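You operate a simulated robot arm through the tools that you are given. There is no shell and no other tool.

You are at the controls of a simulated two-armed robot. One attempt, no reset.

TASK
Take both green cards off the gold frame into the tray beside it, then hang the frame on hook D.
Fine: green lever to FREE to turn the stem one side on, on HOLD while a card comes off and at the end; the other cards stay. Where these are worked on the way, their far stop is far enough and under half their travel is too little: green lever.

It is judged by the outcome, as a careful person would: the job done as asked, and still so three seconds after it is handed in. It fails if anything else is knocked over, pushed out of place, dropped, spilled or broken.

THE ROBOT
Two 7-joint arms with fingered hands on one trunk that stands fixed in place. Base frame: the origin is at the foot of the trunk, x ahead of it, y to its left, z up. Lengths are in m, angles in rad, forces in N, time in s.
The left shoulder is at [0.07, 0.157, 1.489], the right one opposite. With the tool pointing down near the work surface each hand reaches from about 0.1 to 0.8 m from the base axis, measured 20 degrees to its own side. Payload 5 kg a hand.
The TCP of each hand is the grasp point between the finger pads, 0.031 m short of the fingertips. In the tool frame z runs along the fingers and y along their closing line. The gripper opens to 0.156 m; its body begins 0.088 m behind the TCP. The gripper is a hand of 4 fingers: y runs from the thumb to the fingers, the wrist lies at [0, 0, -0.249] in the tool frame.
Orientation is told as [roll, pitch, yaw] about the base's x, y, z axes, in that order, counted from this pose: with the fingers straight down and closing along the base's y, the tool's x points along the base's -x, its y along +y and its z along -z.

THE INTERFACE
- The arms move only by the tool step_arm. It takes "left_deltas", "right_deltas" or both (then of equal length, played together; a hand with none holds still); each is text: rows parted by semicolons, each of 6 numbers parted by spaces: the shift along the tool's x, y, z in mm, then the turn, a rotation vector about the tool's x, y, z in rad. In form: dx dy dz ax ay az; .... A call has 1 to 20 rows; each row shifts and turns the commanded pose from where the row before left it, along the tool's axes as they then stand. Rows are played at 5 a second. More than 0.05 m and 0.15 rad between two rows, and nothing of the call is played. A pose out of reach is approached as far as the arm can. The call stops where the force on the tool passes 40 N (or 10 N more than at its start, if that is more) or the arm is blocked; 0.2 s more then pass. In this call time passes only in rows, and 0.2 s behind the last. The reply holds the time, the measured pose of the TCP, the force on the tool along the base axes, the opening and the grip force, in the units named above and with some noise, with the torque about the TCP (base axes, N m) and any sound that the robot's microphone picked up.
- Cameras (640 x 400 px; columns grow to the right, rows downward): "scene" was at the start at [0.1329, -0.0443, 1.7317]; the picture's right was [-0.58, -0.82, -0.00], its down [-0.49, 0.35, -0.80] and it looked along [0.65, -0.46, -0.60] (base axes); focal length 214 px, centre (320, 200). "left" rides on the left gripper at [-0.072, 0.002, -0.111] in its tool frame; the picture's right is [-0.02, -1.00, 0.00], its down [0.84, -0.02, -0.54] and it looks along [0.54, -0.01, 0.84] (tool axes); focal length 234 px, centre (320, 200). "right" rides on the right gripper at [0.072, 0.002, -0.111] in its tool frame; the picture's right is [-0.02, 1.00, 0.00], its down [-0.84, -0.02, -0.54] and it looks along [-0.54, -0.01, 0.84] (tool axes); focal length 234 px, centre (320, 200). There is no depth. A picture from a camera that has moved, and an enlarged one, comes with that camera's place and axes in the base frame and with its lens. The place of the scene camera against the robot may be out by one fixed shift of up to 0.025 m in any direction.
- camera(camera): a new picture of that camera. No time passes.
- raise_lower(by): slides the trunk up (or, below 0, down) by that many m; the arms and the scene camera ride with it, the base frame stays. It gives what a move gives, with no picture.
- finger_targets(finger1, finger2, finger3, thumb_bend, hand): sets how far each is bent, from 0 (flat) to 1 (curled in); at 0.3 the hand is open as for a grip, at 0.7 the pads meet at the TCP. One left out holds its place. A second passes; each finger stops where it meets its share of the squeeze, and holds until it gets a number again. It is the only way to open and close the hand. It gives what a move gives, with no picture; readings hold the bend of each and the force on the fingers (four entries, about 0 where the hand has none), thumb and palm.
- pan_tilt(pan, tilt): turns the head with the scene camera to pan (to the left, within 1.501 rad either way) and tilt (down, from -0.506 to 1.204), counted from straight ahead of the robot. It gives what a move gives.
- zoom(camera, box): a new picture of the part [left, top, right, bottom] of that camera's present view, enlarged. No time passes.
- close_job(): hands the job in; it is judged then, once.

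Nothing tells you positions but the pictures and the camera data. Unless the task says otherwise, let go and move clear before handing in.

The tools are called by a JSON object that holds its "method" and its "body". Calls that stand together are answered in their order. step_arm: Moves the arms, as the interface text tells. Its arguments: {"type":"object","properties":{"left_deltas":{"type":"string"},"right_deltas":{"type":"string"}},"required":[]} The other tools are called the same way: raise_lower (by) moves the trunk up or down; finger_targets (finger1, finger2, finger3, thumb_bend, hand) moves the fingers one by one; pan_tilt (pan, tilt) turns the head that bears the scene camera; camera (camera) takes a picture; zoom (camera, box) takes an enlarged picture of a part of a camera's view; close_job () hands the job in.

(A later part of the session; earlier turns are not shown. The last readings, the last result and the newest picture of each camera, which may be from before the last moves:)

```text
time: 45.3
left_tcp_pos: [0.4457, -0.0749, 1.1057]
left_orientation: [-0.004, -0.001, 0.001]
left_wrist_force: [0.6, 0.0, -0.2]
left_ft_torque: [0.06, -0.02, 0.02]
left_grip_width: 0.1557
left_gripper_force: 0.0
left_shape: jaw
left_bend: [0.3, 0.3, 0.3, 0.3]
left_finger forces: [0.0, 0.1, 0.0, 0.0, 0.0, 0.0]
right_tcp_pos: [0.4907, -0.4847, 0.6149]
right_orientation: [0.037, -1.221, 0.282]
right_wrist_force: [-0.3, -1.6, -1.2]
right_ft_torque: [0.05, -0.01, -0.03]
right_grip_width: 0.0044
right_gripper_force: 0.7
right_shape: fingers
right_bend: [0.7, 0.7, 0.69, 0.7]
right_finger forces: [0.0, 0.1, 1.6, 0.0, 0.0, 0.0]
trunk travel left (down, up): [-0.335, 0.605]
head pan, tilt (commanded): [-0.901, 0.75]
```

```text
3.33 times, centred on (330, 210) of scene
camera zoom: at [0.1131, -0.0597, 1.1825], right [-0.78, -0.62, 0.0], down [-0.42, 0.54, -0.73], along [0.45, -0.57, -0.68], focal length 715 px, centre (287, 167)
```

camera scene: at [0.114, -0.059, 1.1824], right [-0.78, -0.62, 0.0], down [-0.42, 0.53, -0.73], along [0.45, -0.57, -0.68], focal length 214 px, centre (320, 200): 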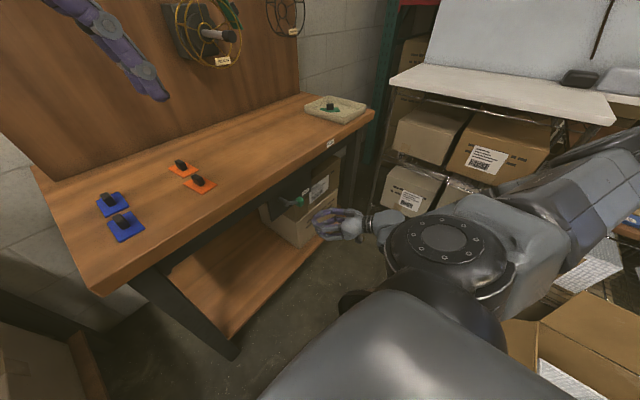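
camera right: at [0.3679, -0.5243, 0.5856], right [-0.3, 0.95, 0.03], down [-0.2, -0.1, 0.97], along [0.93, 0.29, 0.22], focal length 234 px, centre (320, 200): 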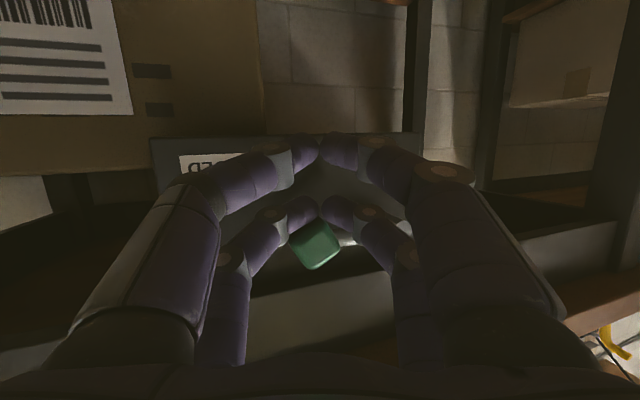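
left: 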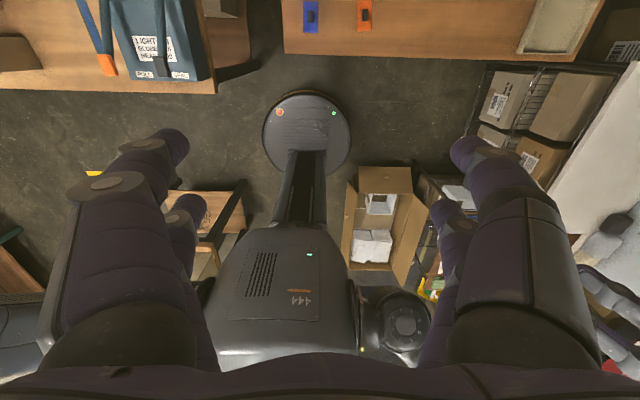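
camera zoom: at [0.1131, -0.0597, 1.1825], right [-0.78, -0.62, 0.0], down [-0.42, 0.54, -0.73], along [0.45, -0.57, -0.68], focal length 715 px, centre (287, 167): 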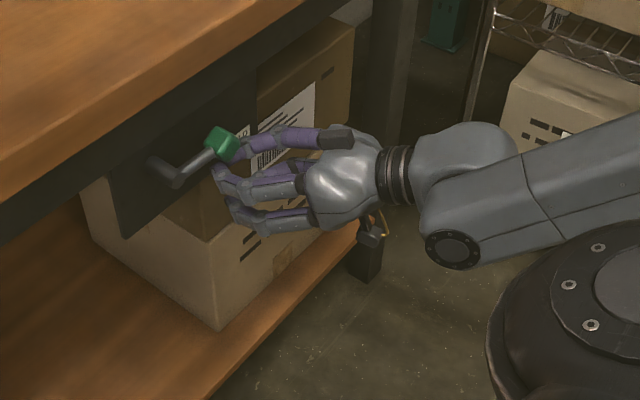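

The lever is swinging up with little force. Continuing upward.

{"method": "step_arm", "body": {"right_deltas": "-9.4 0 -3.4 0 0 0; -9.4 0 -3.4 0 0 0; -9.4 0 -3.4 0 0 0; -9.4 0 -3.4 0 0 0; -9.4 0 -3.4 0 0 0"}}

{"method": "camera", "body": {"camera": "right"}}

{"method": "zoom", "body": {"camera": "scene", "box": [250, 150, 410, 270]}}

```text
time: 46.5
left_tcp_pos: [0.448, -0.0745, 1.105]
left_orientation: [-0.001, 0.001, 0.0]
left_wrist_force: [-0.6, -0.4, -0.4]
left_ft_torque: [0.0, 0.01, -0.01]
left_grip_width: 0.1558
left_gripper_force: 0.0
left_shape: jaw
left_bend: [0.3, 0.3, 0.3, 0.3]
left_finger forces: [0.1, 0.0, 0.0, 0.0, 0.0, 0.1]
right_tcp_pos: [0.4885, -0.4869, 0.6602]
right_orientation: [0.047, -1.208, 0.27]
right_wrist_force: [-1.7, -0.3, -24.0]
right_ft_torque: [-0.51, 0.45, -0.01]
right_grip_width: 0.0043
right_gripper_force: 10.7
right_shape: fingers
right_bend: [0.7, 0.68, 0.69, 0.7]
right_finger forces: [0.1, 21.6, 0.4, 0.0, 0.0, 0.0]
trunk travel left (down, up): [-0.335, 0.605]
head pan, tilt (commanded): [-0.901, 0.75]
```

```text
taken
camera right: at [0.3658, -0.525, 0.6318], right [-0.3, 0.95, 0.04], down [-0.19, -0.1, 0.98], along [0.93, 0.29, 0.21], focal length 234 px, centre (320, 200)
```

right: 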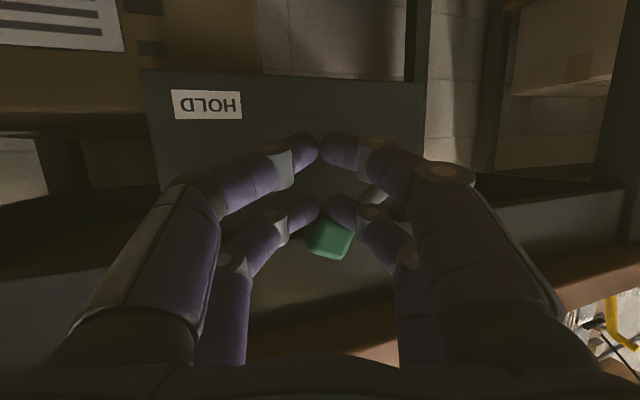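

```text
3.33 times, centred on (330, 210) of scene
camera zoom: at [0.1151, -0.0611, 1.1817], right [-0.78, -0.62, 0.0], down [-0.43, 0.54, -0.73], along [0.45, -0.57, -0.68], focal length 715 px, centre (287, 167)
```

zoom: 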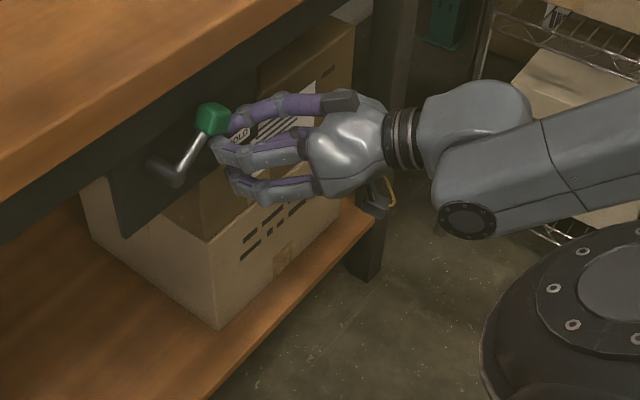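

About 24 N built up with the arm at +31° above horizontal (it started at −31°), so it is at the far stop. I'll lower the fingers slightly and see if it stays at FREE.

{"method": "step_arm", "body": {"right_deltas": "9.4 0 3.4 0 0 0; 9.4 0 3.4 0 0 0; 9.4 0 3.4 0 0 0"}}

{"method": "zoom", "body": {"camera": "scene", "box": [250, 150, 410, 270]}}

{"method": "camera", "body": {"camera": "right"}}

```text
time: 47.3
left_tcp_pos: [0.4479, -0.0726, 1.1069]
left_orientation: [-0.001, -0.002, -0.001]
left_wrist_force: [0.4, 0.3, -0.1]
left_ft_torque: [-0.03, -0.01, 0.0]
left_grip_width: 0.156
left_gripper_force: 0.1
left_shape: jaw
left_bend: [0.3, 0.3, 0.3, 0.3]
left_finger forces: [0.0, 0.0, 0.1, 0.0, 0.0, 0.1]
right_tcp_pos: [0.4891, -0.4849, 0.6363]
right_orientation: [0.03, -1.221, 0.283]
right_wrist_force: [0.6, -0.4, -0.2]
right_ft_torque: [0.02, 0.01, -0.01]
right_grip_width: 0.0043
right_gripper_force: 0.0
right_shape: fingers
right_bend: [0.7, 0.7, 0.7, 0.7]
right_finger forces: [0.0, 0.0, 0.0, 0.1, 0.0, 0.0]
trunk travel left (down, up): [-0.335, 0.605]
head pan, tilt (commanded): [-0.901, 0.75]
```

```text
3.33 times, centred on (330, 210) of scene
camera zoom: at [0.1132, -0.0592, 1.1826], right [-0.78, -0.62, 0.0], down [-0.42, 0.53, -0.73], along [0.45, -0.57, -0.68], focal length 715 px, centre (287, 167)
```

zoom: 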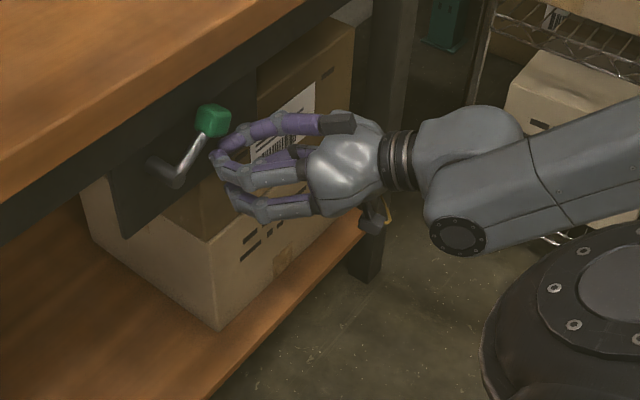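

```text
taken
camera right: at [0.367, -0.5242, 0.606], right [-0.3, 0.95, 0.03], down [-0.2, -0.1, 0.97], along [0.93, 0.29, 0.22], focal length 234 px, centre (320, 200)
```

right: 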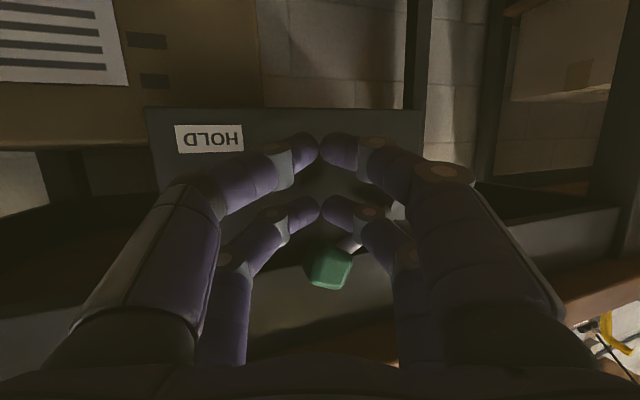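

The lever stays at FREE. I'll withdraw the hand and check the frame.

{"method": "step_arm", "body": {"right_deltas": "14 -5 -34 0 0 0; 14 -5 -34 0 0 0"}}

{"method": "zoom", "body": {"camera": "scene", "box": [140, 0, 320, 110]}}

{"method": "zoom", "body": {"camera": "scene", "box": [250, 150, 410, 270]}}

```text
time: 47.9
left_tcp_pos: [0.4461, -0.0733, 1.1069]
left_orientation: [-0.001, 0.0, 0.001]
left_wrist_force: [0.0, 0.1, -0.5]
left_ft_torque: [0.0, 0.0, 0.02]
left_grip_width: 0.1562
left_gripper_force: 0.2
left_shape: jaw
left_bend: [0.3, 0.3, 0.3, 0.3]
left_finger forces: [0.0, 0.0, 0.0, 0.0, 0.0, 0.0]
right_tcp_pos: [0.4233, -0.5177, 0.634]
right_orientation: [0.031, -1.219, 0.285]
right_wrist_force: [0.0, -0.5, 0.0]
right_ft_torque: [0.0, -0.02, 0.01]
right_grip_width: 0.0044
right_gripper_force: 0.1
right_shape: fingers
right_bend: [0.7, 0.7, 0.7, 0.7]
right_finger forces: [0.0, 0.1, 0.1, 0.0, 0.1, 0.0]
trunk travel left (down, up): [-0.335, 0.605]
head pan, tilt (commanded): [-0.901, 0.75]
```

```text
3.56 times, centred on (230, 55) of scene
camera zoom: at [0.113, -0.059, 1.1825], right [-0.78, -0.62, 0.0], down [-0.42, 0.53, -0.73], along [0.45, -0.57, -0.68], focal length 763 px, centre (640, 716)
```

zoom: 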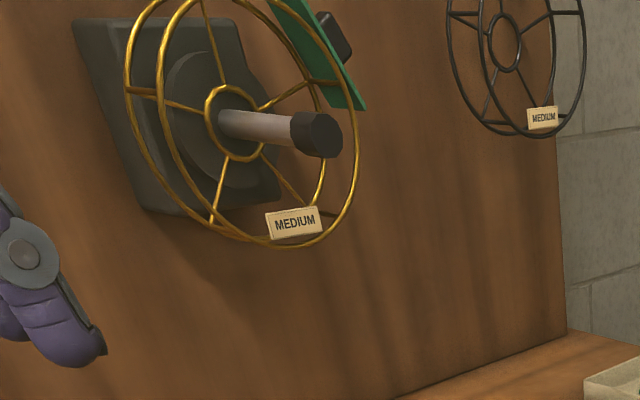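

```text
3.33 times, centred on (330, 210) of scene
camera zoom: at [0.113, -0.059, 1.1825], right [-0.78, -0.62, 0.0], down [-0.42, 0.53, -0.73], along [0.45, -0.57, -0.68], focal length 715 px, centre (287, 167)
```

zoom: 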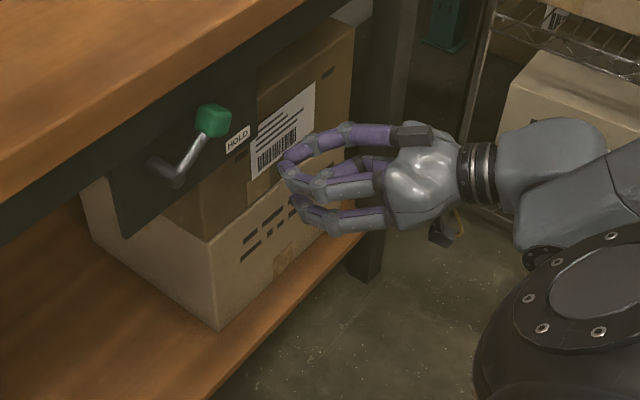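

The frame is unchanged and the lever is at FREE. Next I'll raise the right hand in front of the bench to stem height, to grip the stem's end cap.

{"method": "step_arm", "body": {"right_deltas": "-41.3 0 -15.2 0 0 0; -41.3 0 -15.2 0 0 0; -41.3 0 -15.2 0 0 0; -41.3 0 -15.2 0 0 0; -41.3 0 -15.2 0 0 0; -41.3 0 -15.2 0 0 0; -41.3 0 -15.2 0 0 0; -41.3 0 -15.2 0 0 0; -41.3 0 -15.2 0 0 0; -41.3 0 -15.2 0 0 0; -41.3 0 -15.2 0 0 0"}}

{"method": "camera", "body": {"camera": "scene"}}

{"method": "camera", "body": {"camera": "right"}}

```text
time: 50.3
left_tcp_pos: [0.4474, -0.0721, 1.1063]
left_orientation: [-0.001, -0.004, -0.002]
left_wrist_force: [-0.2, 0.4, -1.2]
left_ft_torque: [-0.03, 0.04, 0.02]
left_grip_width: 0.156
left_gripper_force: 0.0
left_shape: jaw
left_bend: [0.3, 0.3, 0.3, 0.3]
left_finger forces: [0.0, 0.0, 0.1, 0.0, 0.1, 0.0]
right_tcp_pos: [0.4246, -0.5237, 1.1162]
right_orientation: [0.036, -1.217, 0.285]
right_wrist_force: [-0.2, 0.5, 0.5]
right_ft_torque: [0.02, 0.02, -0.01]
right_grip_width: 0.0044
right_gripper_force: 0.1
right_shape: fingers
right_bend: [0.7, 0.7, 0.7, 0.7]
right_finger forces: [0.0, 0.0, 0.1, 0.0, 0.0, 0.0]
trunk travel left (down, up): [-0.335, 0.605]
head pan, tilt (commanded): [-0.901, 0.75]
```

```text
taken
camera scene: at [0.1132, -0.0587, 1.1825], right [-0.78, -0.62, 0.0], down [-0.42, 0.53, -0.73], along [0.45, -0.57, -0.68], focal length 214 px, centre (320, 200)
```

scene: 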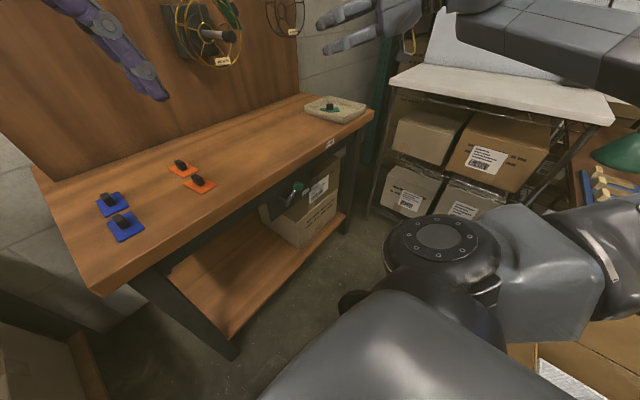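

```text
taken
camera right: at [0.3017, -0.5624, 1.0872], right [-0.3, 0.95, 0.03], down [-0.2, -0.1, 0.97], along [0.93, 0.29, 0.22], focal length 234 px, centre (320, 200)
```

right: 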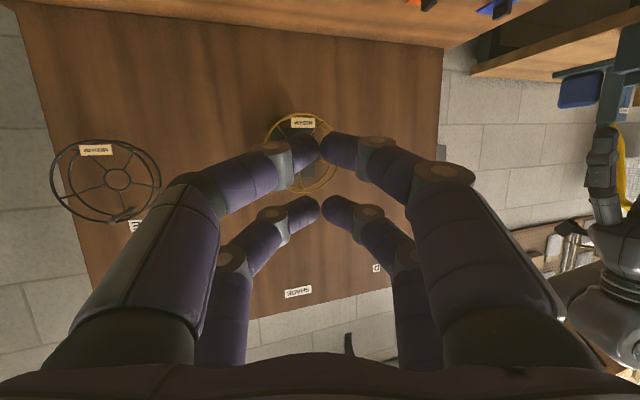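

Clear. I'll open thumb+finger1, straighten the yaw, and come up in front of the stem.

{"method": "finger_targets", "body": {"hand": "right", "thumb_bend": 0.52, "finger1": 0.52, "finger2": 0.4, "finger3": 0.4}}

{"method": "step_arm", "body": {"right_deltas": "0 0 0 0.1338 0 0.0491; 0 0 0 0.1338 0 0.0491; -16.7 18.5 35.2 0 0 0; -16.7 18.5 35.2 0 0 0; -16.7 18.5 35.2 0 0 0; -16.7 18.5 35.2 0 0 0; 0 0 0 0 -0.15 0; 0 0 0 0 -0.15 0"}}

{"method": "pan_tilt", "body": {"pan": -0.7, "tilt": 0.3}}

{"method": "camera", "body": {"camera": "right"}}

{"method": "camera", "body": {"camera": "scene"}}

```text
time: 51.3
left_tcp_pos: [0.4466, -0.0727, 1.1073]
left_orientation: [-0.002, -0.001, 0.001]
left_wrist_force: [-0.2, -0.1, -0.5]
left_ft_torque: [-0.03, 0.04, 0.01]
left_grip_width: 0.1561
left_gripper_force: 0.0
left_shape: jaw
left_bend: [0.3, 0.3, 0.3, 0.3]
left_finger forces: [0.0, 0.0, 0.0, 0.0, 0.0, 0.0]
right_tcp_pos: [0.4244, -0.5236, 1.1159]
right_orientation: [0.034, -1.219, 0.283]
right_wrist_force: [0.1, -0.1, 0.6]
right_ft_torque: [0.01, -0.01, -0.01]
right_grip_width: 0.0722
right_gripper_force: 0.1
right_shape: fingers
right_bend: [0.52, 0.4, 0.4, 0.52]
right_finger forces: [0.0, 0.0, 0.1, 0.0, 0.0, 0.1]
trunk travel left (down, up): [-0.335, 0.605]
head pan, tilt (commanded): [-0.901, 0.75]
```

```text
time: 53.1
left_tcp_pos: [0.4482, -0.0729, 1.1061]
left_orientation: [-0.002, 0.001, 0.001]
left_wrist_force: [0.0, -0.5, -0.4]
left_ft_torque: [0.02, 0.06, 0.02]
left_grip_width: 0.1558
left_gripper_force: 0.0
left_shape: jaw
left_bend: [0.3, 0.3, 0.3, 0.3]
left_finger forces: [0.0, 0.1, 0.0, 0.1, 0.1, 0.0]
right_tcp_pos: [0.5771, -0.4446, 1.1313]
right_orientation: [0.205, -1.514, -0.177]
right_wrist_force: [0.1, 0.2, 0.1]
right_ft_torque: [0.0, -0.01, 0.0]
right_grip_width: 0.0725
right_gripper_force: 0.1
right_shape: fingers
right_bend: [0.52, 0.4, 0.4, 0.52]
right_finger forces: [0.0, 0.1, 0.1, 0.0, 0.0, 0.0]
trunk travel left (down, up): [-0.335, 0.605]
head pan, tilt (commanded): [-0.901, 0.75]
```

```text
time: 54.0
left_tcp_pos: [0.446, -0.0729, 1.1066]
left_orientation: [-0.002, -0.002, 0.0]
left_wrist_force: [-0.2, -0.4, 0.2]
left_ft_torque: [0.0, 0.0, 0.0]
left_grip_width: 0.1559
left_gripper_force: 0.0
left_shape: jaw
left_bend: [0.3, 0.3, 0.3, 0.3]
left_finger forces: [0.1, 0.0, 0.0, 0.0, 0.0, 0.1]
right_tcp_pos: [0.5769, -0.4445, 1.1306]
right_orientation: [0.189, -1.512, -0.157]
right_wrist_force: [0.2, -0.3, 0.7]
right_ft_torque: [0.02, 0.01, 0.01]
right_grip_width: 0.0726
right_gripper_force: 0.1
right_shape: fingers
right_bend: [0.52, 0.4, 0.4, 0.52]
right_finger forces: [0.0, 0.0, 0.0, 0.0, 0.0, 0.0]
trunk travel left (down, up): [-0.335, 0.605]
head pan, tilt (commanded): [-0.7, 0.3]
```

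```text
taken
camera right: at [0.4627, -0.4472, 1.0657], right [-0.03, 1.0, 0.03], down [-0.5, -0.04, 0.87], along [0.87, 0.01, 0.5], focal length 234 px, centre (320, 200)
```

right: 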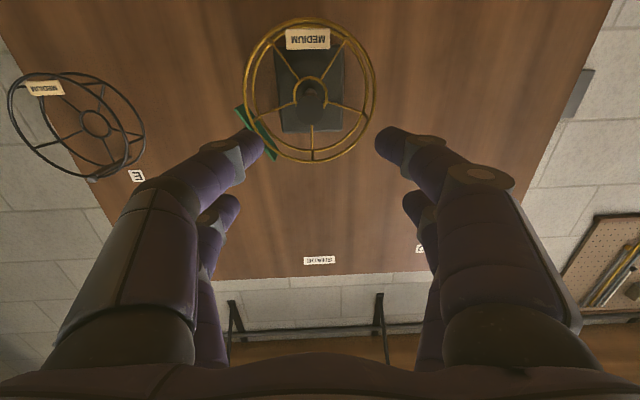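

```text
taken
camera scene: at [0.1332, -0.0545, 1.2228], right [-0.64, -0.76, 0.0], down [-0.23, 0.19, -0.95], along [0.73, -0.62, -0.3], focal length 214 px, centre (320, 200)
```

scene: 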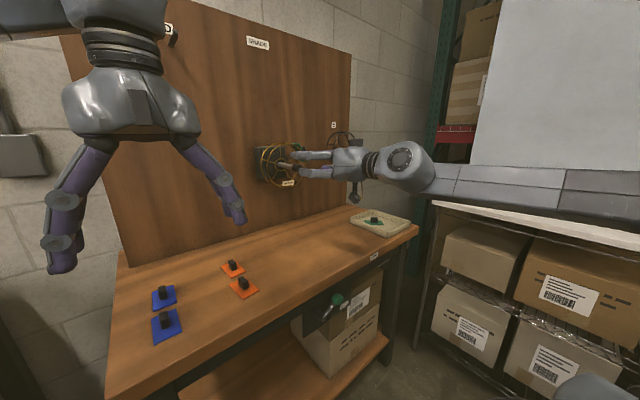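

The hand now points nearly straight at the stem. I'll trim the alignment, pre-roll the hand by +0.52 rad so there is room for the 60° turn, and come close to the cap.

{"method": "step_arm", "body": {"right_deltas": "0 0 0 0.03 -0.05 0; 0 0 0 0 0 0.13; 0 0 0 0 0 0.13; 0 0 0 0 0 0.13; 0 0 0 0 0 0.13; 1.5 -11 31 0 0 0; 1.5 -11 31 0 0 0"}}

{"method": "camera", "body": {"camera": "right"}}

{"method": "zoom", "body": {"camera": "scene", "box": [240, 110, 400, 220]}}

```text
time: 55.6
left_tcp_pos: [0.4476, -0.0727, 1.1057]
left_orientation: [-0.003, -0.001, -0.001]
left_wrist_force: [-0.3, -0.5, 0.2]
left_ft_torque: [0.02, 0.05, 0.03]
left_grip_width: 0.1562
left_gripper_force: 0.1
left_shape: jaw
left_bend: [0.3, 0.3, 0.3, 0.3]
left_finger forces: [0.0, 0.1, 0.0, 0.1, 0.0, 0.1]
right_tcp_pos: [0.6402, -0.464, 1.1179]
right_orientation: [1.558, -1.039, -1.561]
right_wrist_force: [-0.3, -0.9, 0.4]
right_ft_torque: [0.0, 0.01, 0.03]
right_grip_width: 0.0724
right_gripper_force: 0.1
right_shape: fingers
right_bend: [0.52, 0.4, 0.4, 0.52]
right_finger forces: [0.0, 0.0, 0.0, 0.1, 0.0, 0.1]
trunk travel left (down, up): [-0.335, 0.605]
head pan, tilt (commanded): [-0.7, 0.3]
```

```text
taken
camera right: at [0.5291, -0.4268, 1.0571], right [0.0, 0.85, 0.53], down [-0.54, -0.44, 0.72], along [0.84, -0.29, 0.46], focal length 234 px, centre (320, 200)
```

right: 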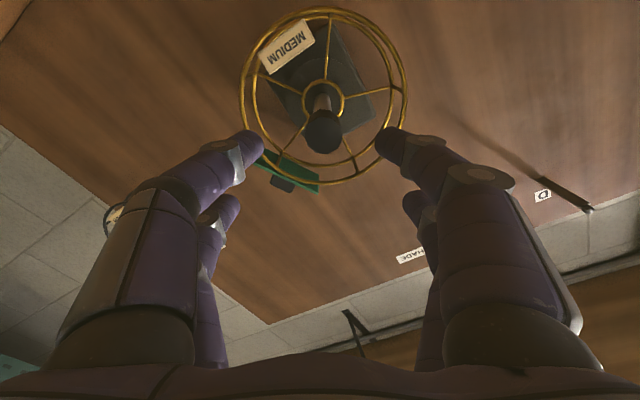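

```text
3.64 times, centred on (320, 165) of scene
camera zoom: at [0.1339, -0.0548, 1.2228], right [-0.64, -0.76, 0.0], down [-0.23, 0.19, -0.95], along [0.73, -0.62, -0.3], focal length 780 px, centre (320, 327)
```

zoom: 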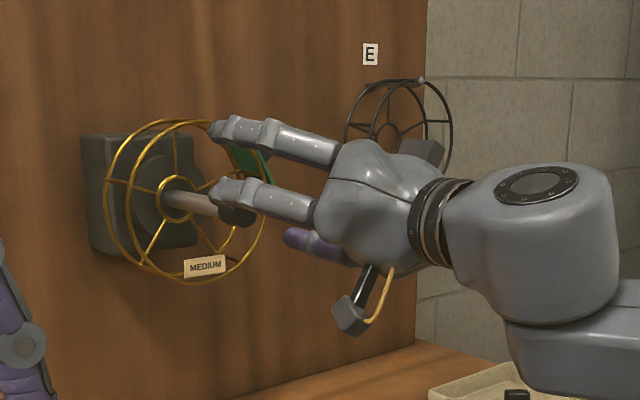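

The cap is centred between thumb and finger1. Advancing 50 mm to straddle the cap, then gripping it.

{"method": "step_arm", "body": {"right_deltas": "2 0.4 25 0 0 0; 2 0.4 25 0 0 0"}}

{"method": "finger_targets", "body": {"hand": "right", "thumb_bend": 0.7, "finger1": 0.7}}

{"method": "camera", "body": {"camera": "right"}}

{"method": "zoom", "body": {"camera": "scene", "box": [240, 110, 400, 220]}}

```text
time: 56.2
left_tcp_pos: [0.4471, -0.0728, 1.1066]
left_orientation: [-0.003, -0.001, 0.0]
left_wrist_force: [-0.5, -0.3, -0.3]
left_ft_torque: [0.02, 0.0, -0.02]
left_grip_width: 0.1556
left_gripper_force: 0.0
left_shape: jaw
left_bend: [0.3, 0.3, 0.3, 0.3]
left_finger forces: [0.0, 0.1, 0.0, 0.1, 0.1, 0.1]
right_tcp_pos: [0.689, -0.4617, 1.1129]
right_orientation: [1.559, -1.04, -1.562]
right_wrist_force: [-0.2, -0.1, -0.8]
right_ft_torque: [-0.01, 0.01, -0.02]
right_grip_width: 0.0723
right_gripper_force: 0.1
right_shape: fingers
right_bend: [0.52, 0.4, 0.4, 0.52]
right_finger forces: [0.0, 0.1, 0.1, 0.0, 0.0, 0.0]
trunk travel left (down, up): [-0.335, 0.605]
head pan, tilt (commanded): [-0.7, 0.3]
```

```text
time: 57.2
left_tcp_pos: [0.4467, -0.0726, 1.1061]
left_orientation: [-0.002, -0.003, 0.001]
left_wrist_force: [0.0, 0.0, 0.6]
left_ft_torque: [0.01, -0.01, 0.03]
left_grip_width: 0.1562
left_gripper_force: 0.1
left_shape: jaw
left_bend: [0.3, 0.3, 0.3, 0.3]
left_finger forces: [0.1, 0.0, 0.0, 0.0, 0.0, 0.0]
right_tcp_pos: [0.689, -0.4614, 1.114]
right_orientation: [1.559, -1.041, -1.561]
right_wrist_force: [0.3, -0.2, 0.9]
right_ft_torque: [0.02, -0.03, -0.03]
right_grip_width: 0.024
right_gripper_force: 6.0
right_shape: fingers
right_bend: [0.63, 0.4, 0.4, 0.68]
right_finger forces: [6.3, 0.0, 0.1, 0.1, 6.3, 0.0]
trunk travel left (down, up): [-0.335, 0.605]
head pan, tilt (commanded): [-0.7, 0.3]
```

```text
taken
camera right: at [0.5776, -0.4244, 1.0536], right [0.0, 0.85, 0.53], down [-0.54, -0.44, 0.72], along [0.84, -0.29, 0.46], focal length 234 px, centre (320, 200)
```

right: 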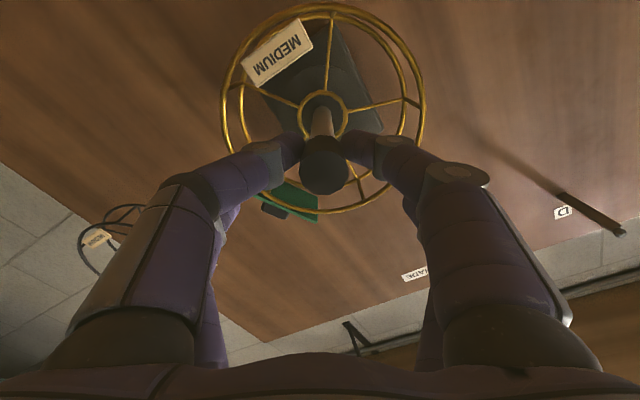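

```text
3.64 times, centred on (320, 165) of scene
camera zoom: at [0.1332, -0.0544, 1.2229], right [-0.64, -0.76, 0.0], down [-0.23, 0.19, -0.96], along [0.73, -0.62, -0.3], focal length 780 px, centre (320, 327)
```

zoom: 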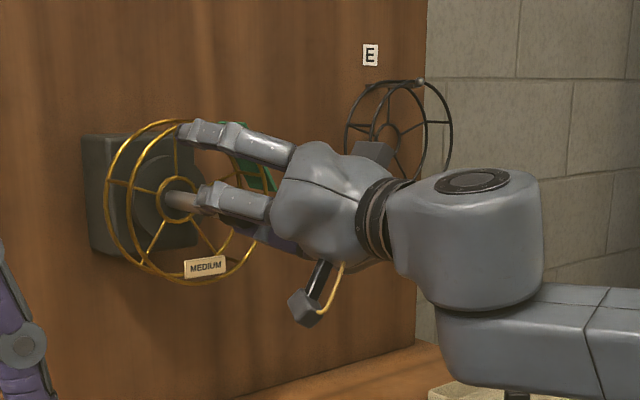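

Cap gripped. I'll turn it about the stem axis, first two small steps to see that the frame follows.

{"method": "step_arm", "body": {"right_deltas": "0 3.3 0 0 0 -0.15; 0 3.3 0 0 0 -0.15"}}

{"method": "zoom", "body": {"camera": "scene", "box": [240, 110, 400, 220]}}

{"method": "camera", "body": {"camera": "right"}}

```text
time: 57.8
left_tcp_pos: [0.4467, -0.0738, 1.1066]
left_orientation: [-0.003, -0.003, 0.0]
left_wrist_force: [0.4, -0.6, 0.0]
left_ft_torque: [0.01, 0.0, 0.02]
left_grip_width: 0.1558
left_gripper_force: 0.1
left_shape: jaw
left_bend: [0.3, 0.3, 0.3, 0.3]
left_finger forces: [0.0, 0.0, 0.0, 0.0, 0.0, 0.0]
right_tcp_pos: [0.6885, -0.4544, 1.1147]
right_orientation: [1.535, -1.342, -1.538]
right_wrist_force: [-0.8, -1.2, -3.3]
right_ft_torque: [0.02, 0.09, -0.06]
right_grip_width: 0.0226
right_gripper_force: 6.5
right_shape: fingers
right_bend: [0.64, 0.4, 0.4, 0.68]
right_finger forces: [4.5, 0.0, 0.0, 0.0, 8.6, 0.0]
trunk travel left (down, up): [-0.335, 0.605]
head pan, tilt (commanded): [-0.7, 0.3]
```

```text
3.64 times, centred on (320, 165) of scene
camera zoom: at [0.1335, -0.0548, 1.2227], right [-0.64, -0.76, 0.0], down [-0.23, 0.19, -0.96], along [0.73, -0.62, -0.3], focal length 780 px, centre (320, 327)
```

zoom: 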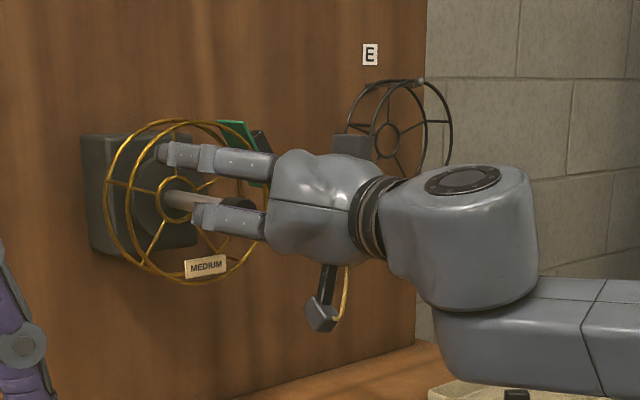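

```text
taken
camera right: at [0.5778, -0.438, 1.0463], right [0.0, 0.97, 0.25], down [-0.54, -0.21, 0.82], along [0.84, -0.14, 0.52], focal length 234 px, centre (320, 200)
```

right: 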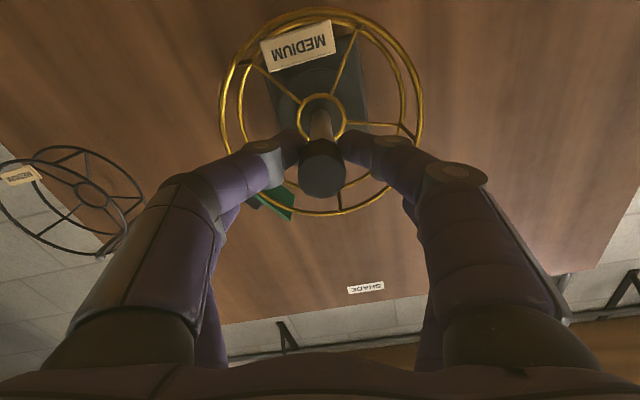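

The hand turned but the frame did not: the grip slipped on the round cap. I'll open, roll back, and re-grip with a firmer squeeze.

{"method": "finger_targets", "body": {"hand": "right", "thumb_bend": 0.55, "finger1": 0.55}}

{"method": "step_arm", "body": {"right_deltas": "0 -3.3 0 0 0 0.15; 0 -3.3 0 0 0 0.15"}}

{"method": "finger_targets", "body": {"hand": "right", "thumb_bend": 1.0, "finger1": 1.0}}

{"method": "camera", "body": {"camera": "right"}}

```text
time: 58.8
left_tcp_pos: [0.4462, -0.0728, 1.106]
left_orientation: [-0.001, -0.003, -0.001]
left_wrist_force: [0.1, -0.5, 0.1]
left_ft_torque: [-0.01, 0.02, 0.0]
left_grip_width: 0.1557
left_gripper_force: 0.1
left_shape: jaw
left_bend: [0.3, 0.3, 0.3, 0.3]
left_finger forces: [0.1, 0.0, 0.0, 0.0, 0.1, 0.0]
right_tcp_pos: [0.6891, -0.4546, 1.1171]
right_orientation: [1.545, -1.342, -1.546]
right_wrist_force: [1.2, -0.5, -0.4]
right_ft_torque: [0.01, 0.03, 0.01]
right_grip_width: 0.0606
right_gripper_force: 0.1
right_shape: fingers
right_bend: [0.55, 0.4, 0.4, 0.55]
right_finger forces: [0.0, 0.0, 0.1, 0.0, 0.1, 0.0]
trunk travel left (down, up): [-0.335, 0.605]
head pan, tilt (commanded): [-0.7, 0.3]
```

```text
time: 59.4
left_tcp_pos: [0.447, -0.0724, 1.1063]
left_orientation: [-0.002, -0.002, -0.002]
left_wrist_force: [0.2, 0.1, -0.4]
left_ft_torque: [-0.01, -0.03, 0.01]
left_grip_width: 0.156
left_gripper_force: 0.0
left_shape: jaw
left_bend: [0.3, 0.3, 0.3, 0.3]
left_finger forces: [0.0, 0.0, 0.0, 0.1, 0.1, 0.1]
right_tcp_pos: [0.6887, -0.4597, 1.1142]
right_orientation: [1.56, -1.041, -1.561]
right_wrist_force: [-0.3, -0.2, -0.1]
right_ft_torque: [0.0, 0.03, 0.01]
right_grip_width: 0.0604
right_gripper_force: 0.1
right_shape: fingers
right_bend: [0.55, 0.4, 0.4, 0.55]
right_finger forces: [0.0, 0.0, 0.0, 0.0, 0.1, 0.1]
trunk travel left (down, up): [-0.335, 0.605]
head pan, tilt (commanded): [-0.7, 0.3]
```

```text
time: 60.4
left_tcp_pos: [0.4504, -0.0763, 1.1048]
left_orientation: [0.0, 0.0, -0.002]
left_wrist_force: [-0.2, -0.2, 0.0]
left_ft_torque: [0.01, 0.01, 0.01]
left_grip_width: 0.1557
left_gripper_force: 0.2
left_shape: jaw
left_bend: [0.3, 0.3, 0.3, 0.3]
left_finger forces: [0.0, 0.0, 0.0, 0.0, 0.0, 0.0]
right_tcp_pos: [0.6919, -0.463, 1.1106]
right_orientation: [1.552, -1.039, -1.559]
right_wrist_force: [14.1, -11.6, -5.7]
right_ft_torque: [-0.24, -0.21, -0.34]
right_grip_width: 0.021
right_gripper_force: 13.9
right_shape: fingers
right_bend: [0.62, 0.4, 0.4, 0.66]
right_finger forces: [7.4, 0.1, 0.0, 0.0, 21.4, 0.1]
trunk travel left (down, up): [-0.335, 0.605]
head pan, tilt (commanded): [-0.7, 0.3]
```

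```text
taken
camera right: at [0.5807, -0.4263, 1.0506], right [0.01, 0.85, 0.53], down [-0.54, -0.44, 0.72], along [0.84, -0.29, 0.45], focal length 234 px, centre (320, 200)
```

right: 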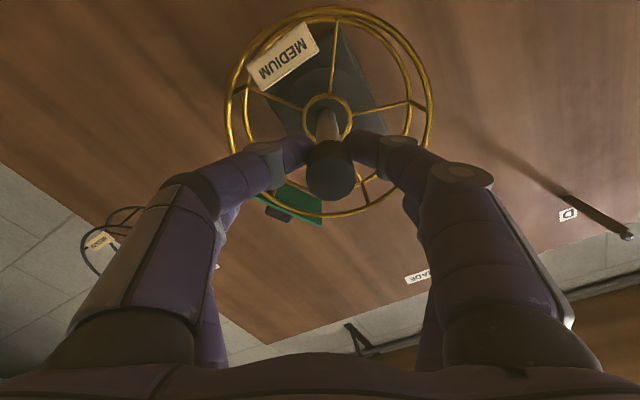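

The squeeze is stronger but uneven (thumb 21 N, finger1 7 N). I'll nudge the hand toward the thumb side to balance, then check.

{"method": "step_arm", "body": {"right_deltas": "0 -2.5 0 0 0 0"}}

```text
time: 60.8
left_tcp_pos: [0.4492, -0.0739, 1.1053]
left_orientation: [-0.002, 0.001, 0.0]
left_wrist_force: [-0.4, 0.2, 0.2]
left_ft_torque: [0.02, 0.03, 0.01]
left_grip_width: 0.1558
left_gripper_force: 0.0
left_shape: jaw
left_bend: [0.3, 0.3, 0.3, 0.3]
left_finger forces: [0.0, 0.1, 0.1, 0.1, 0.0, 0.0]
right_tcp_pos: [0.6917, -0.4638, 1.11]
right_orientation: [1.552, -1.037, -1.555]
right_wrist_force: [16.6, -9.6, -4.5]
right_ft_torque: [-0.2, -0.23, -0.25]
right_grip_width: 0.0212
right_gripper_force: 14.7
right_shape: fingers
right_bend: [0.62, 0.4, 0.4, 0.66]
right_finger forces: [8.8, 0.1, 0.0, 0.1, 19.6, 0.1]
trunk travel left (down, up): [-0.335, 0.605]
head pan, tilt (commanded): [-0.7, 0.3]
```

{"method": "step_arm", "body": {"right_deltas": "0 -3.5 -1 0 0 0; 0 -3.5 -1 0 0 0"}}

```text
time: 61.4
left_tcp_pos: [0.4486, -0.0725, 1.1055]
left_orientation: [-0.003, 0.0, 0.002]
left_wrist_force: [-0.5, -0.5, 0.0]
left_ft_torque: [-0.01, -0.04, 0.0]
left_grip_width: 0.1559
left_gripper_force: 0.1
left_shape: jaw
left_bend: [0.3, 0.3, 0.3, 0.3]
left_finger forces: [0.0, 0.0, 0.1, 0.0, 0.1, 0.0]
right_tcp_pos: [0.6889, -0.467, 1.1088]
right_orientation: [1.556, -1.04, -1.554]
right_wrist_force: [13.7, -0.6, -3.2]
right_ft_torque: [-0.05, -0.16, -0.17]
right_grip_width: 0.0216
right_gripper_force: 13.2
right_shape: fingers
right_bend: [0.6, 0.4, 0.4, 0.68]
right_finger forces: [11.1, 0.0, 0.0, 0.1, 14.9, 0.0]
trunk travel left (down, up): [-0.335, 0.605]
head pan, tilt (commanded): [-0.7, 0.3]
```

Better balanced now (11 and 15 N). I'll try turning again.

{"method": "step_arm", "body": {"right_deltas": "-1 3.1 0.5 0 0 -0.15; -1 3.1 0.5 0 0 -0.15"}}

{"method": "zoom", "body": {"camera": "scene", "box": [240, 110, 400, 220]}}

```text
time: 62.0
left_tcp_pos: [0.4479, -0.0732, 1.1059]
left_orientation: [0.002, 0.002, 0.001]
left_wrist_force: [0.8, 0.0, 0.4]
left_ft_torque: [-0.01, -0.01, 0.05]
left_grip_width: 0.1557
left_gripper_force: 0.0
left_shape: jaw
left_bend: [0.3, 0.3, 0.3, 0.3]
left_finger forces: [0.0, 0.1, 0.0, 0.1, 0.0, 0.1]
right_tcp_pos: [0.691, -0.4632, 1.1111]
right_orientation: [1.528, -1.341, -1.527]
right_wrist_force: [12.2, -0.4, -7.8]
right_ft_torque: [-0.02, -0.11, -0.04]
right_grip_width: 0.0195
right_gripper_force: 12.8
right_shape: fingers
right_bend: [0.6, 0.4, 0.4, 0.71]
right_finger forces: [8.3, 0.0, 0.1, 0.0, 16.2, 0.0]
trunk travel left (down, up): [-0.335, 0.605]
head pan, tilt (commanded): [-0.7, 0.3]
```

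```text
3.64 times, centred on (320, 165) of scene
camera zoom: at [0.136, -0.0552, 1.2224], right [-0.64, -0.76, 0.0], down [-0.23, 0.19, -0.95], along [0.73, -0.62, -0.3], focal length 780 px, centre (320, 327)
```

zoom: 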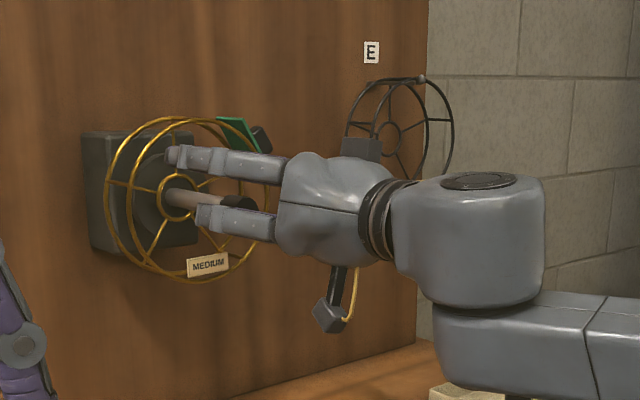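

The cap still slips, so the stem has more friction than a cap grip can overcome. I'll release the cap, back off and turn the frame by its spokes with a single extended finger instead.

{"method": "finger_targets", "body": {"hand": "right", "thumb_bend": 0.5, "finger1": 0.5}}

{"method": "step_arm", "body": {"right_deltas": "0 0 -30 0 0 0; 0 0 -30 0 0 0; 0 0 -30 0 0 0; 0 0 0 0 0 -0.12; 0 0 0 0 0 -0.12"}}

{"method": "camera", "body": {"camera": "right"}}

{"method": "zoom", "body": {"camera": "scene", "box": [240, 120, 340, 200]}}

```text
time: 63.0
left_tcp_pos: [0.4466, -0.0728, 1.1048]
left_orientation: [-0.001, -0.002, -0.002]
left_wrist_force: [0.3, 0.1, 0.4]
left_ft_torque: [0.06, 0.04, 0.0]
left_grip_width: 0.1559
left_gripper_force: 0.1
left_shape: jaw
left_bend: [0.3, 0.3, 0.3, 0.3]
left_finger forces: [0.1, 0.0, 0.0, 0.1, 0.0, 0.0]
right_tcp_pos: [0.6898, -0.4642, 1.1138]
right_orientation: [1.544, -1.34, -1.545]
right_wrist_force: [0.6, 0.5, 0.8]
right_ft_torque: [0.0, 0.0, 0.0]
right_grip_width: 0.0802
right_gripper_force: 0.0
right_shape: fingers
right_bend: [0.5, 0.4, 0.4, 0.5]
right_finger forces: [0.1, 0.0, 0.1, 0.0, 0.0, 0.1]
trunk travel left (down, up): [-0.335, 0.605]
head pan, tilt (commanded): [-0.7, 0.3]
```

```text
time: 64.2
left_tcp_pos: [0.4469, -0.0741, 1.1069]
left_orientation: [-0.003, 0.0, 0.001]
left_wrist_force: [-0.8, 0.3, -0.3]
left_ft_torque: [-0.03, -0.02, 0.03]
left_grip_width: 0.156
left_gripper_force: 0.1
left_shape: jaw
left_bend: [0.3, 0.3, 0.3, 0.3]
left_finger forces: [0.0, 0.1, 0.0, 0.1, 0.0, 0.0]
right_tcp_pos: [0.5985, -0.4645, 1.1161]
right_orientation: [-1.136, -1.559, 1.135]
right_wrist_force: [-0.5, 0.2, -0.8]
right_ft_torque: [-0.02, 0.02, -0.02]
right_grip_width: 0.0804
right_gripper_force: 0.0
right_shape: fingers
right_bend: [0.5, 0.4, 0.4, 0.5]
right_finger forces: [0.1, 0.0, 0.1, 0.1, 0.0, 0.0]
trunk travel left (down, up): [-0.335, 0.605]
head pan, tilt (commanded): [-0.7, 0.3]
```

```text
taken
camera right: at [0.4868, -0.4645, 1.0434], right [0.0, 1.0, 0.01], down [-0.54, -0.01, 0.84], along [0.84, -0.01, 0.54], focal length 234 px, centre (320, 200)
```

right: 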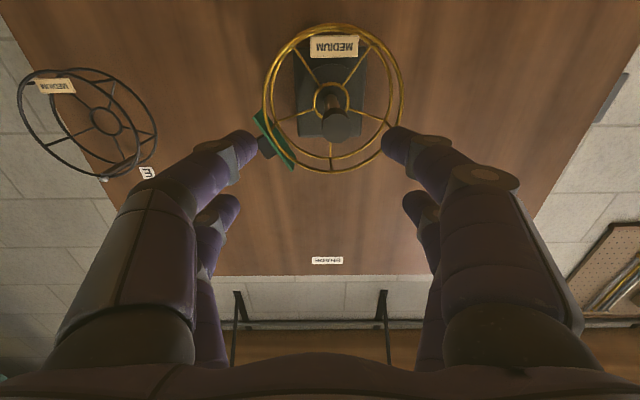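

```text
5.00 times, centred on (290, 160) of scene
camera zoom: at [0.1326, -0.0544, 1.223], right [-0.64, -0.76, 0.0], down [-0.23, 0.19, -0.96], along [0.73, -0.62, -0.3], focal length 1072 px, centre (470, 400)
```

zoom: 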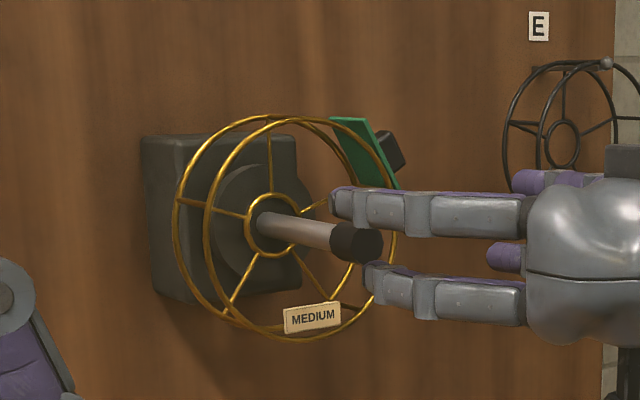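

The frame hasn't moved and the disc behind the spokes leaves about 3 cm of room. Plan: put the thumb as a peg just right of the bare top spoke (r≈48 mm) and orbit the hand about the stem axis. First I pose the fingers and line up in front.

{"method": "finger_targets", "body": {"hand": "right", "thumb_bend": 0.42, "finger1": 0.42, "finger2": 0.42, "finger3": 0.42}}

{"method": "step_arm", "body": {"right_deltas": "-32 21.4 0 0 0 0; -32 21.4 0 0 0 0; 0 0 0 0 0 0.117; 0 0 0 0 0 0.117; 0 0 0 0 0 0.117; 0 0 20 0 0 0"}}

{"method": "camera", "body": {"camera": "right"}}

{"method": "zoom", "body": {"camera": "scene", "box": [240, 100, 380, 200]}}

```text
time: 65.2
left_tcp_pos: [0.4474, -0.0733, 1.1064]
left_orientation: [-0.002, -0.001, -0.001]
left_wrist_force: [-0.1, 0.1, -0.6]
left_ft_torque: [-0.01, 0.03, -0.01]
left_grip_width: 0.156
left_gripper_force: 0.1
left_shape: jaw
left_bend: [0.3, 0.3, 0.3, 0.3]
left_finger forces: [0.0, 0.1, 0.0, 0.0, 0.1, 0.0]
right_tcp_pos: [0.5978, -0.4633, 1.1143]
right_orientation: [-1.048, -1.559, 1.049]
right_wrist_force: [0.2, -0.5, 0.5]
right_ft_torque: [0.01, 0.01, 0.0]
right_grip_width: 0.1125
right_gripper_force: 0.0
right_shape: fingers
right_bend: [0.42, 0.42, 0.42, 0.42]
right_finger forces: [0.0, 0.0, 0.0, 0.0, 0.1, 0.1]
trunk travel left (down, up): [-0.335, 0.605]
head pan, tilt (commanded): [-0.7, 0.3]
```

```text
time: 66.6
left_tcp_pos: [0.4491, -0.0736, 1.1051]
left_orientation: [-0.002, 0.0, 0.002]
left_wrist_force: [0.0, 0.4, 0.5]
left_ft_torque: [0.05, 0.03, 0.02]
left_grip_width: 0.1559
left_gripper_force: 0.2
left_shape: jaw
left_bend: [0.3, 0.3, 0.3, 0.3]
left_finger forces: [0.0, 0.1, 0.0, 0.0, 0.0, 0.0]
right_tcp_pos: [0.62, -0.4205, 1.177]
right_orientation: [1.55, -1.229, -1.551]
right_wrist_force: [0.2, 0.4, 0.1]
right_ft_torque: [0.0, -0.03, 0.01]
right_grip_width: 0.1125
right_gripper_force: 0.2
right_shape: fingers
right_bend: [0.42, 0.42, 0.42, 0.42]
right_finger forces: [0.0, 0.0, 0.0, 0.0, 0.0, 0.0]
trunk travel left (down, up): [-0.335, 0.605]
head pan, tilt (commanded): [-0.7, 0.3]
```

```text
taken
camera right: at [0.5089, -0.3958, 1.1115], right [0.0, 0.93, 0.36], down [-0.54, -0.3, 0.79], along [0.84, -0.19, 0.5], focal length 234 px, centre (320, 200)
```

right: 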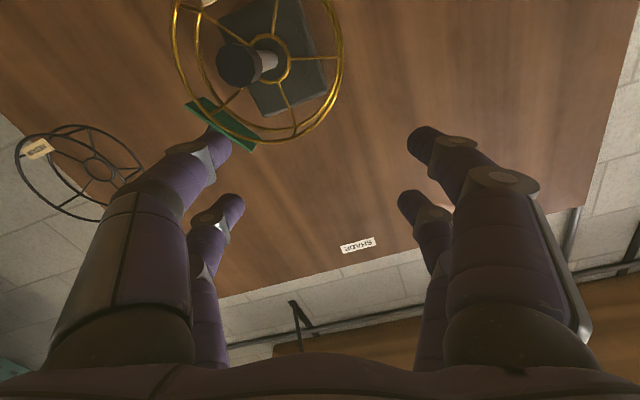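

```text
4.00 times, centred on (310, 150) of scene
camera zoom: at [0.1346, -0.0545, 1.2227], right [-0.64, -0.76, 0.0], down [-0.23, 0.19, -0.95], along [0.73, -0.62, -0.3], focal length 858 px, centre (360, 400)
```

zoom: 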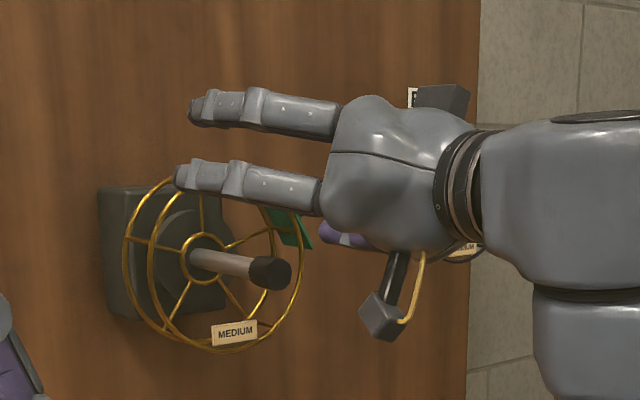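

The thumb is nearly lined up. A small correction, then advance until the thumb tip is just short of the front ring.

{"method": "step_arm", "body": {"right_deltas": "-4.6 3.7 36 0 0 0; 0 0 36 0 0 0"}}

{"method": "camera", "body": {"camera": "right"}}

{"method": "zoom", "body": {"camera": "scene", "box": [240, 100, 360, 200]}}

```text
time: 67.2
left_tcp_pos: [0.448, -0.0725, 1.1054]
left_orientation: [-0.003, 0.0, -0.001]
left_wrist_force: [-0.8, 0.4, 0.0]
left_ft_torque: [0.01, -0.01, -0.01]
left_grip_width: 0.1559
left_gripper_force: 0.1
left_shape: jaw
left_bend: [0.3, 0.3, 0.3, 0.3]
left_finger forces: [0.1, 0.0, 0.0, 0.1, 0.0, 0.1]
right_tcp_pos: [0.6929, -0.4178, 1.1829]
right_orientation: [1.551, -1.227, -1.552]
right_wrist_force: [0.9, -0.4, 0.7]
right_ft_torque: [0.0, -0.03, 0.02]
right_grip_width: 0.1126
right_gripper_force: 0.1
right_shape: fingers
right_bend: [0.42, 0.42, 0.42, 0.42]
right_finger forces: [0.1, 0.0, 0.0, 0.0, 0.0, 0.0]
trunk travel left (down, up): [-0.335, 0.605]
head pan, tilt (commanded): [-0.7, 0.3]
```

```text
taken
camera right: at [0.5817, -0.3935, 1.1161], right [0.0, 0.93, 0.36], down [-0.54, -0.3, 0.79], along [0.84, -0.19, 0.5], focal length 234 px, centre (320, 200)
```

right: 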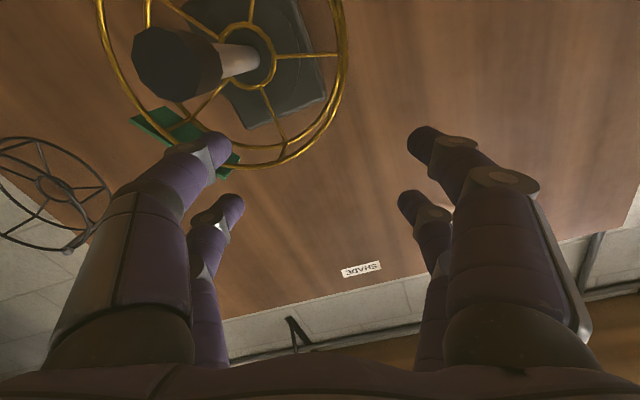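

```text
4.00 times, centred on (300, 150) of scene
camera zoom: at [0.1339, -0.0548, 1.2227], right [-0.64, -0.76, 0.0], down [-0.23, 0.19, -0.95], along [0.73, -0.62, -0.3], focal length 858 px, centre (400, 400)
```

zoom: 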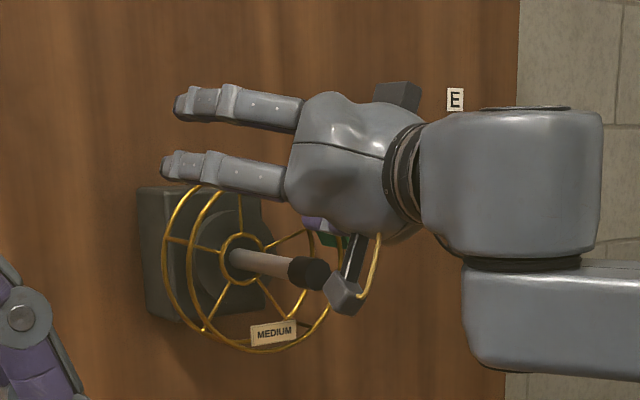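

The thumb is aligned to pass inside the front ring, right of the top spoke. Advancing partway and checking.

{"method": "step_arm", "body": {"right_deltas": "0 0 22 0 0 0; 0 0 22 0 0 0"}}

{"method": "camera", "body": {"camera": "right"}}

{"method": "zoom", "body": {"camera": "scene", "box": [240, 110, 340, 190]}}

```text
time: 67.8
left_tcp_pos: [0.447, -0.0727, 1.1059]
left_orientation: [-0.003, -0.002, 0.0]
left_wrist_force: [0.7, 0.7, 1.0]
left_ft_torque: [0.01, -0.02, 0.01]
left_grip_width: 0.1556
left_gripper_force: 0.1
left_shape: jaw
left_bend: [0.3, 0.3, 0.3, 0.3]
left_finger forces: [0.0, 0.0, 0.1, 0.1, 0.0, 0.0]
right_tcp_pos: [0.7341, -0.4195, 1.1837]
right_orientation: [1.553, -1.231, -1.553]
right_wrist_force: [-0.1, -0.4, -0.4]
right_ft_torque: [-0.01, 0.06, 0.02]
right_grip_width: 0.1126
right_gripper_force: 0.0
right_shape: fingers
right_bend: [0.42, 0.42, 0.42, 0.42]
right_finger forces: [0.0, 0.0, 0.1, 0.0, 0.0, 0.0]
trunk travel left (down, up): [-0.335, 0.605]
head pan, tilt (commanded): [-0.7, 0.3]
```

```text
taken
camera right: at [0.6237, -0.3947, 1.1162], right [0.0, 0.93, 0.36], down [-0.54, -0.3, 0.79], along [0.84, -0.19, 0.5], focal length 234 px, centre (320, 200)
```

right: 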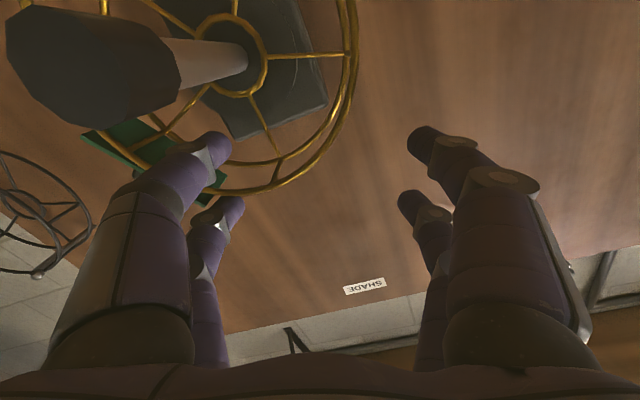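

```text
5.00 times, centred on (290, 150) of scene
camera zoom: at [0.1333, -0.0543, 1.2229], right [-0.64, -0.76, 0.0], down [-0.23, 0.19, -0.96], along [0.73, -0.62, -0.3], focal length 1072 px, centre (470, 450)
```

zoom: 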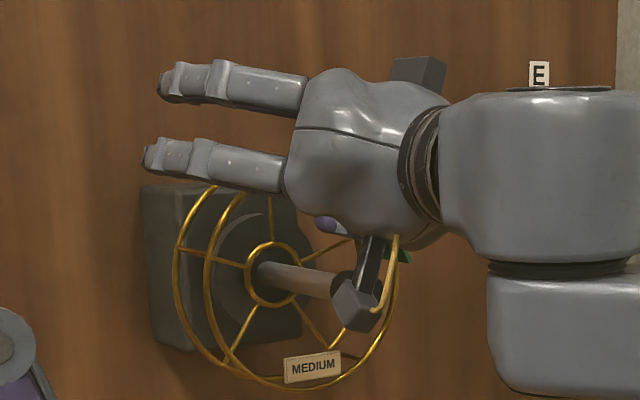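

{"method": "zoom", "body": {"camera": "right", "box": [80, 60, 360, 240]}}

```text
2.22 times, centred on (220, 150) of right
camera zoom: at [0.6237, -0.3947, 1.1162], right [0.0, 0.93, 0.36], down [-0.54, -0.3, 0.79], along [0.84, -0.19, 0.5], focal length 520 px, centre (542, 311)
```

zoom: 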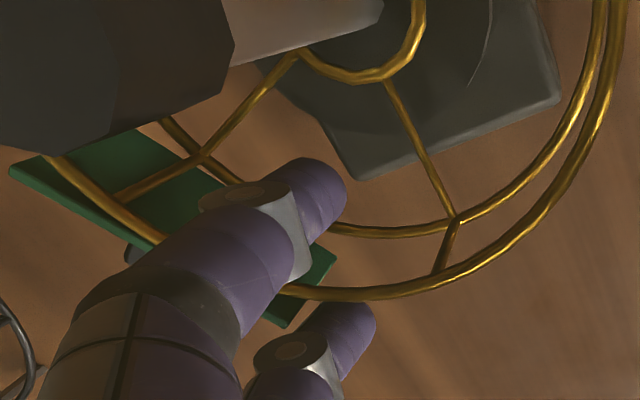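

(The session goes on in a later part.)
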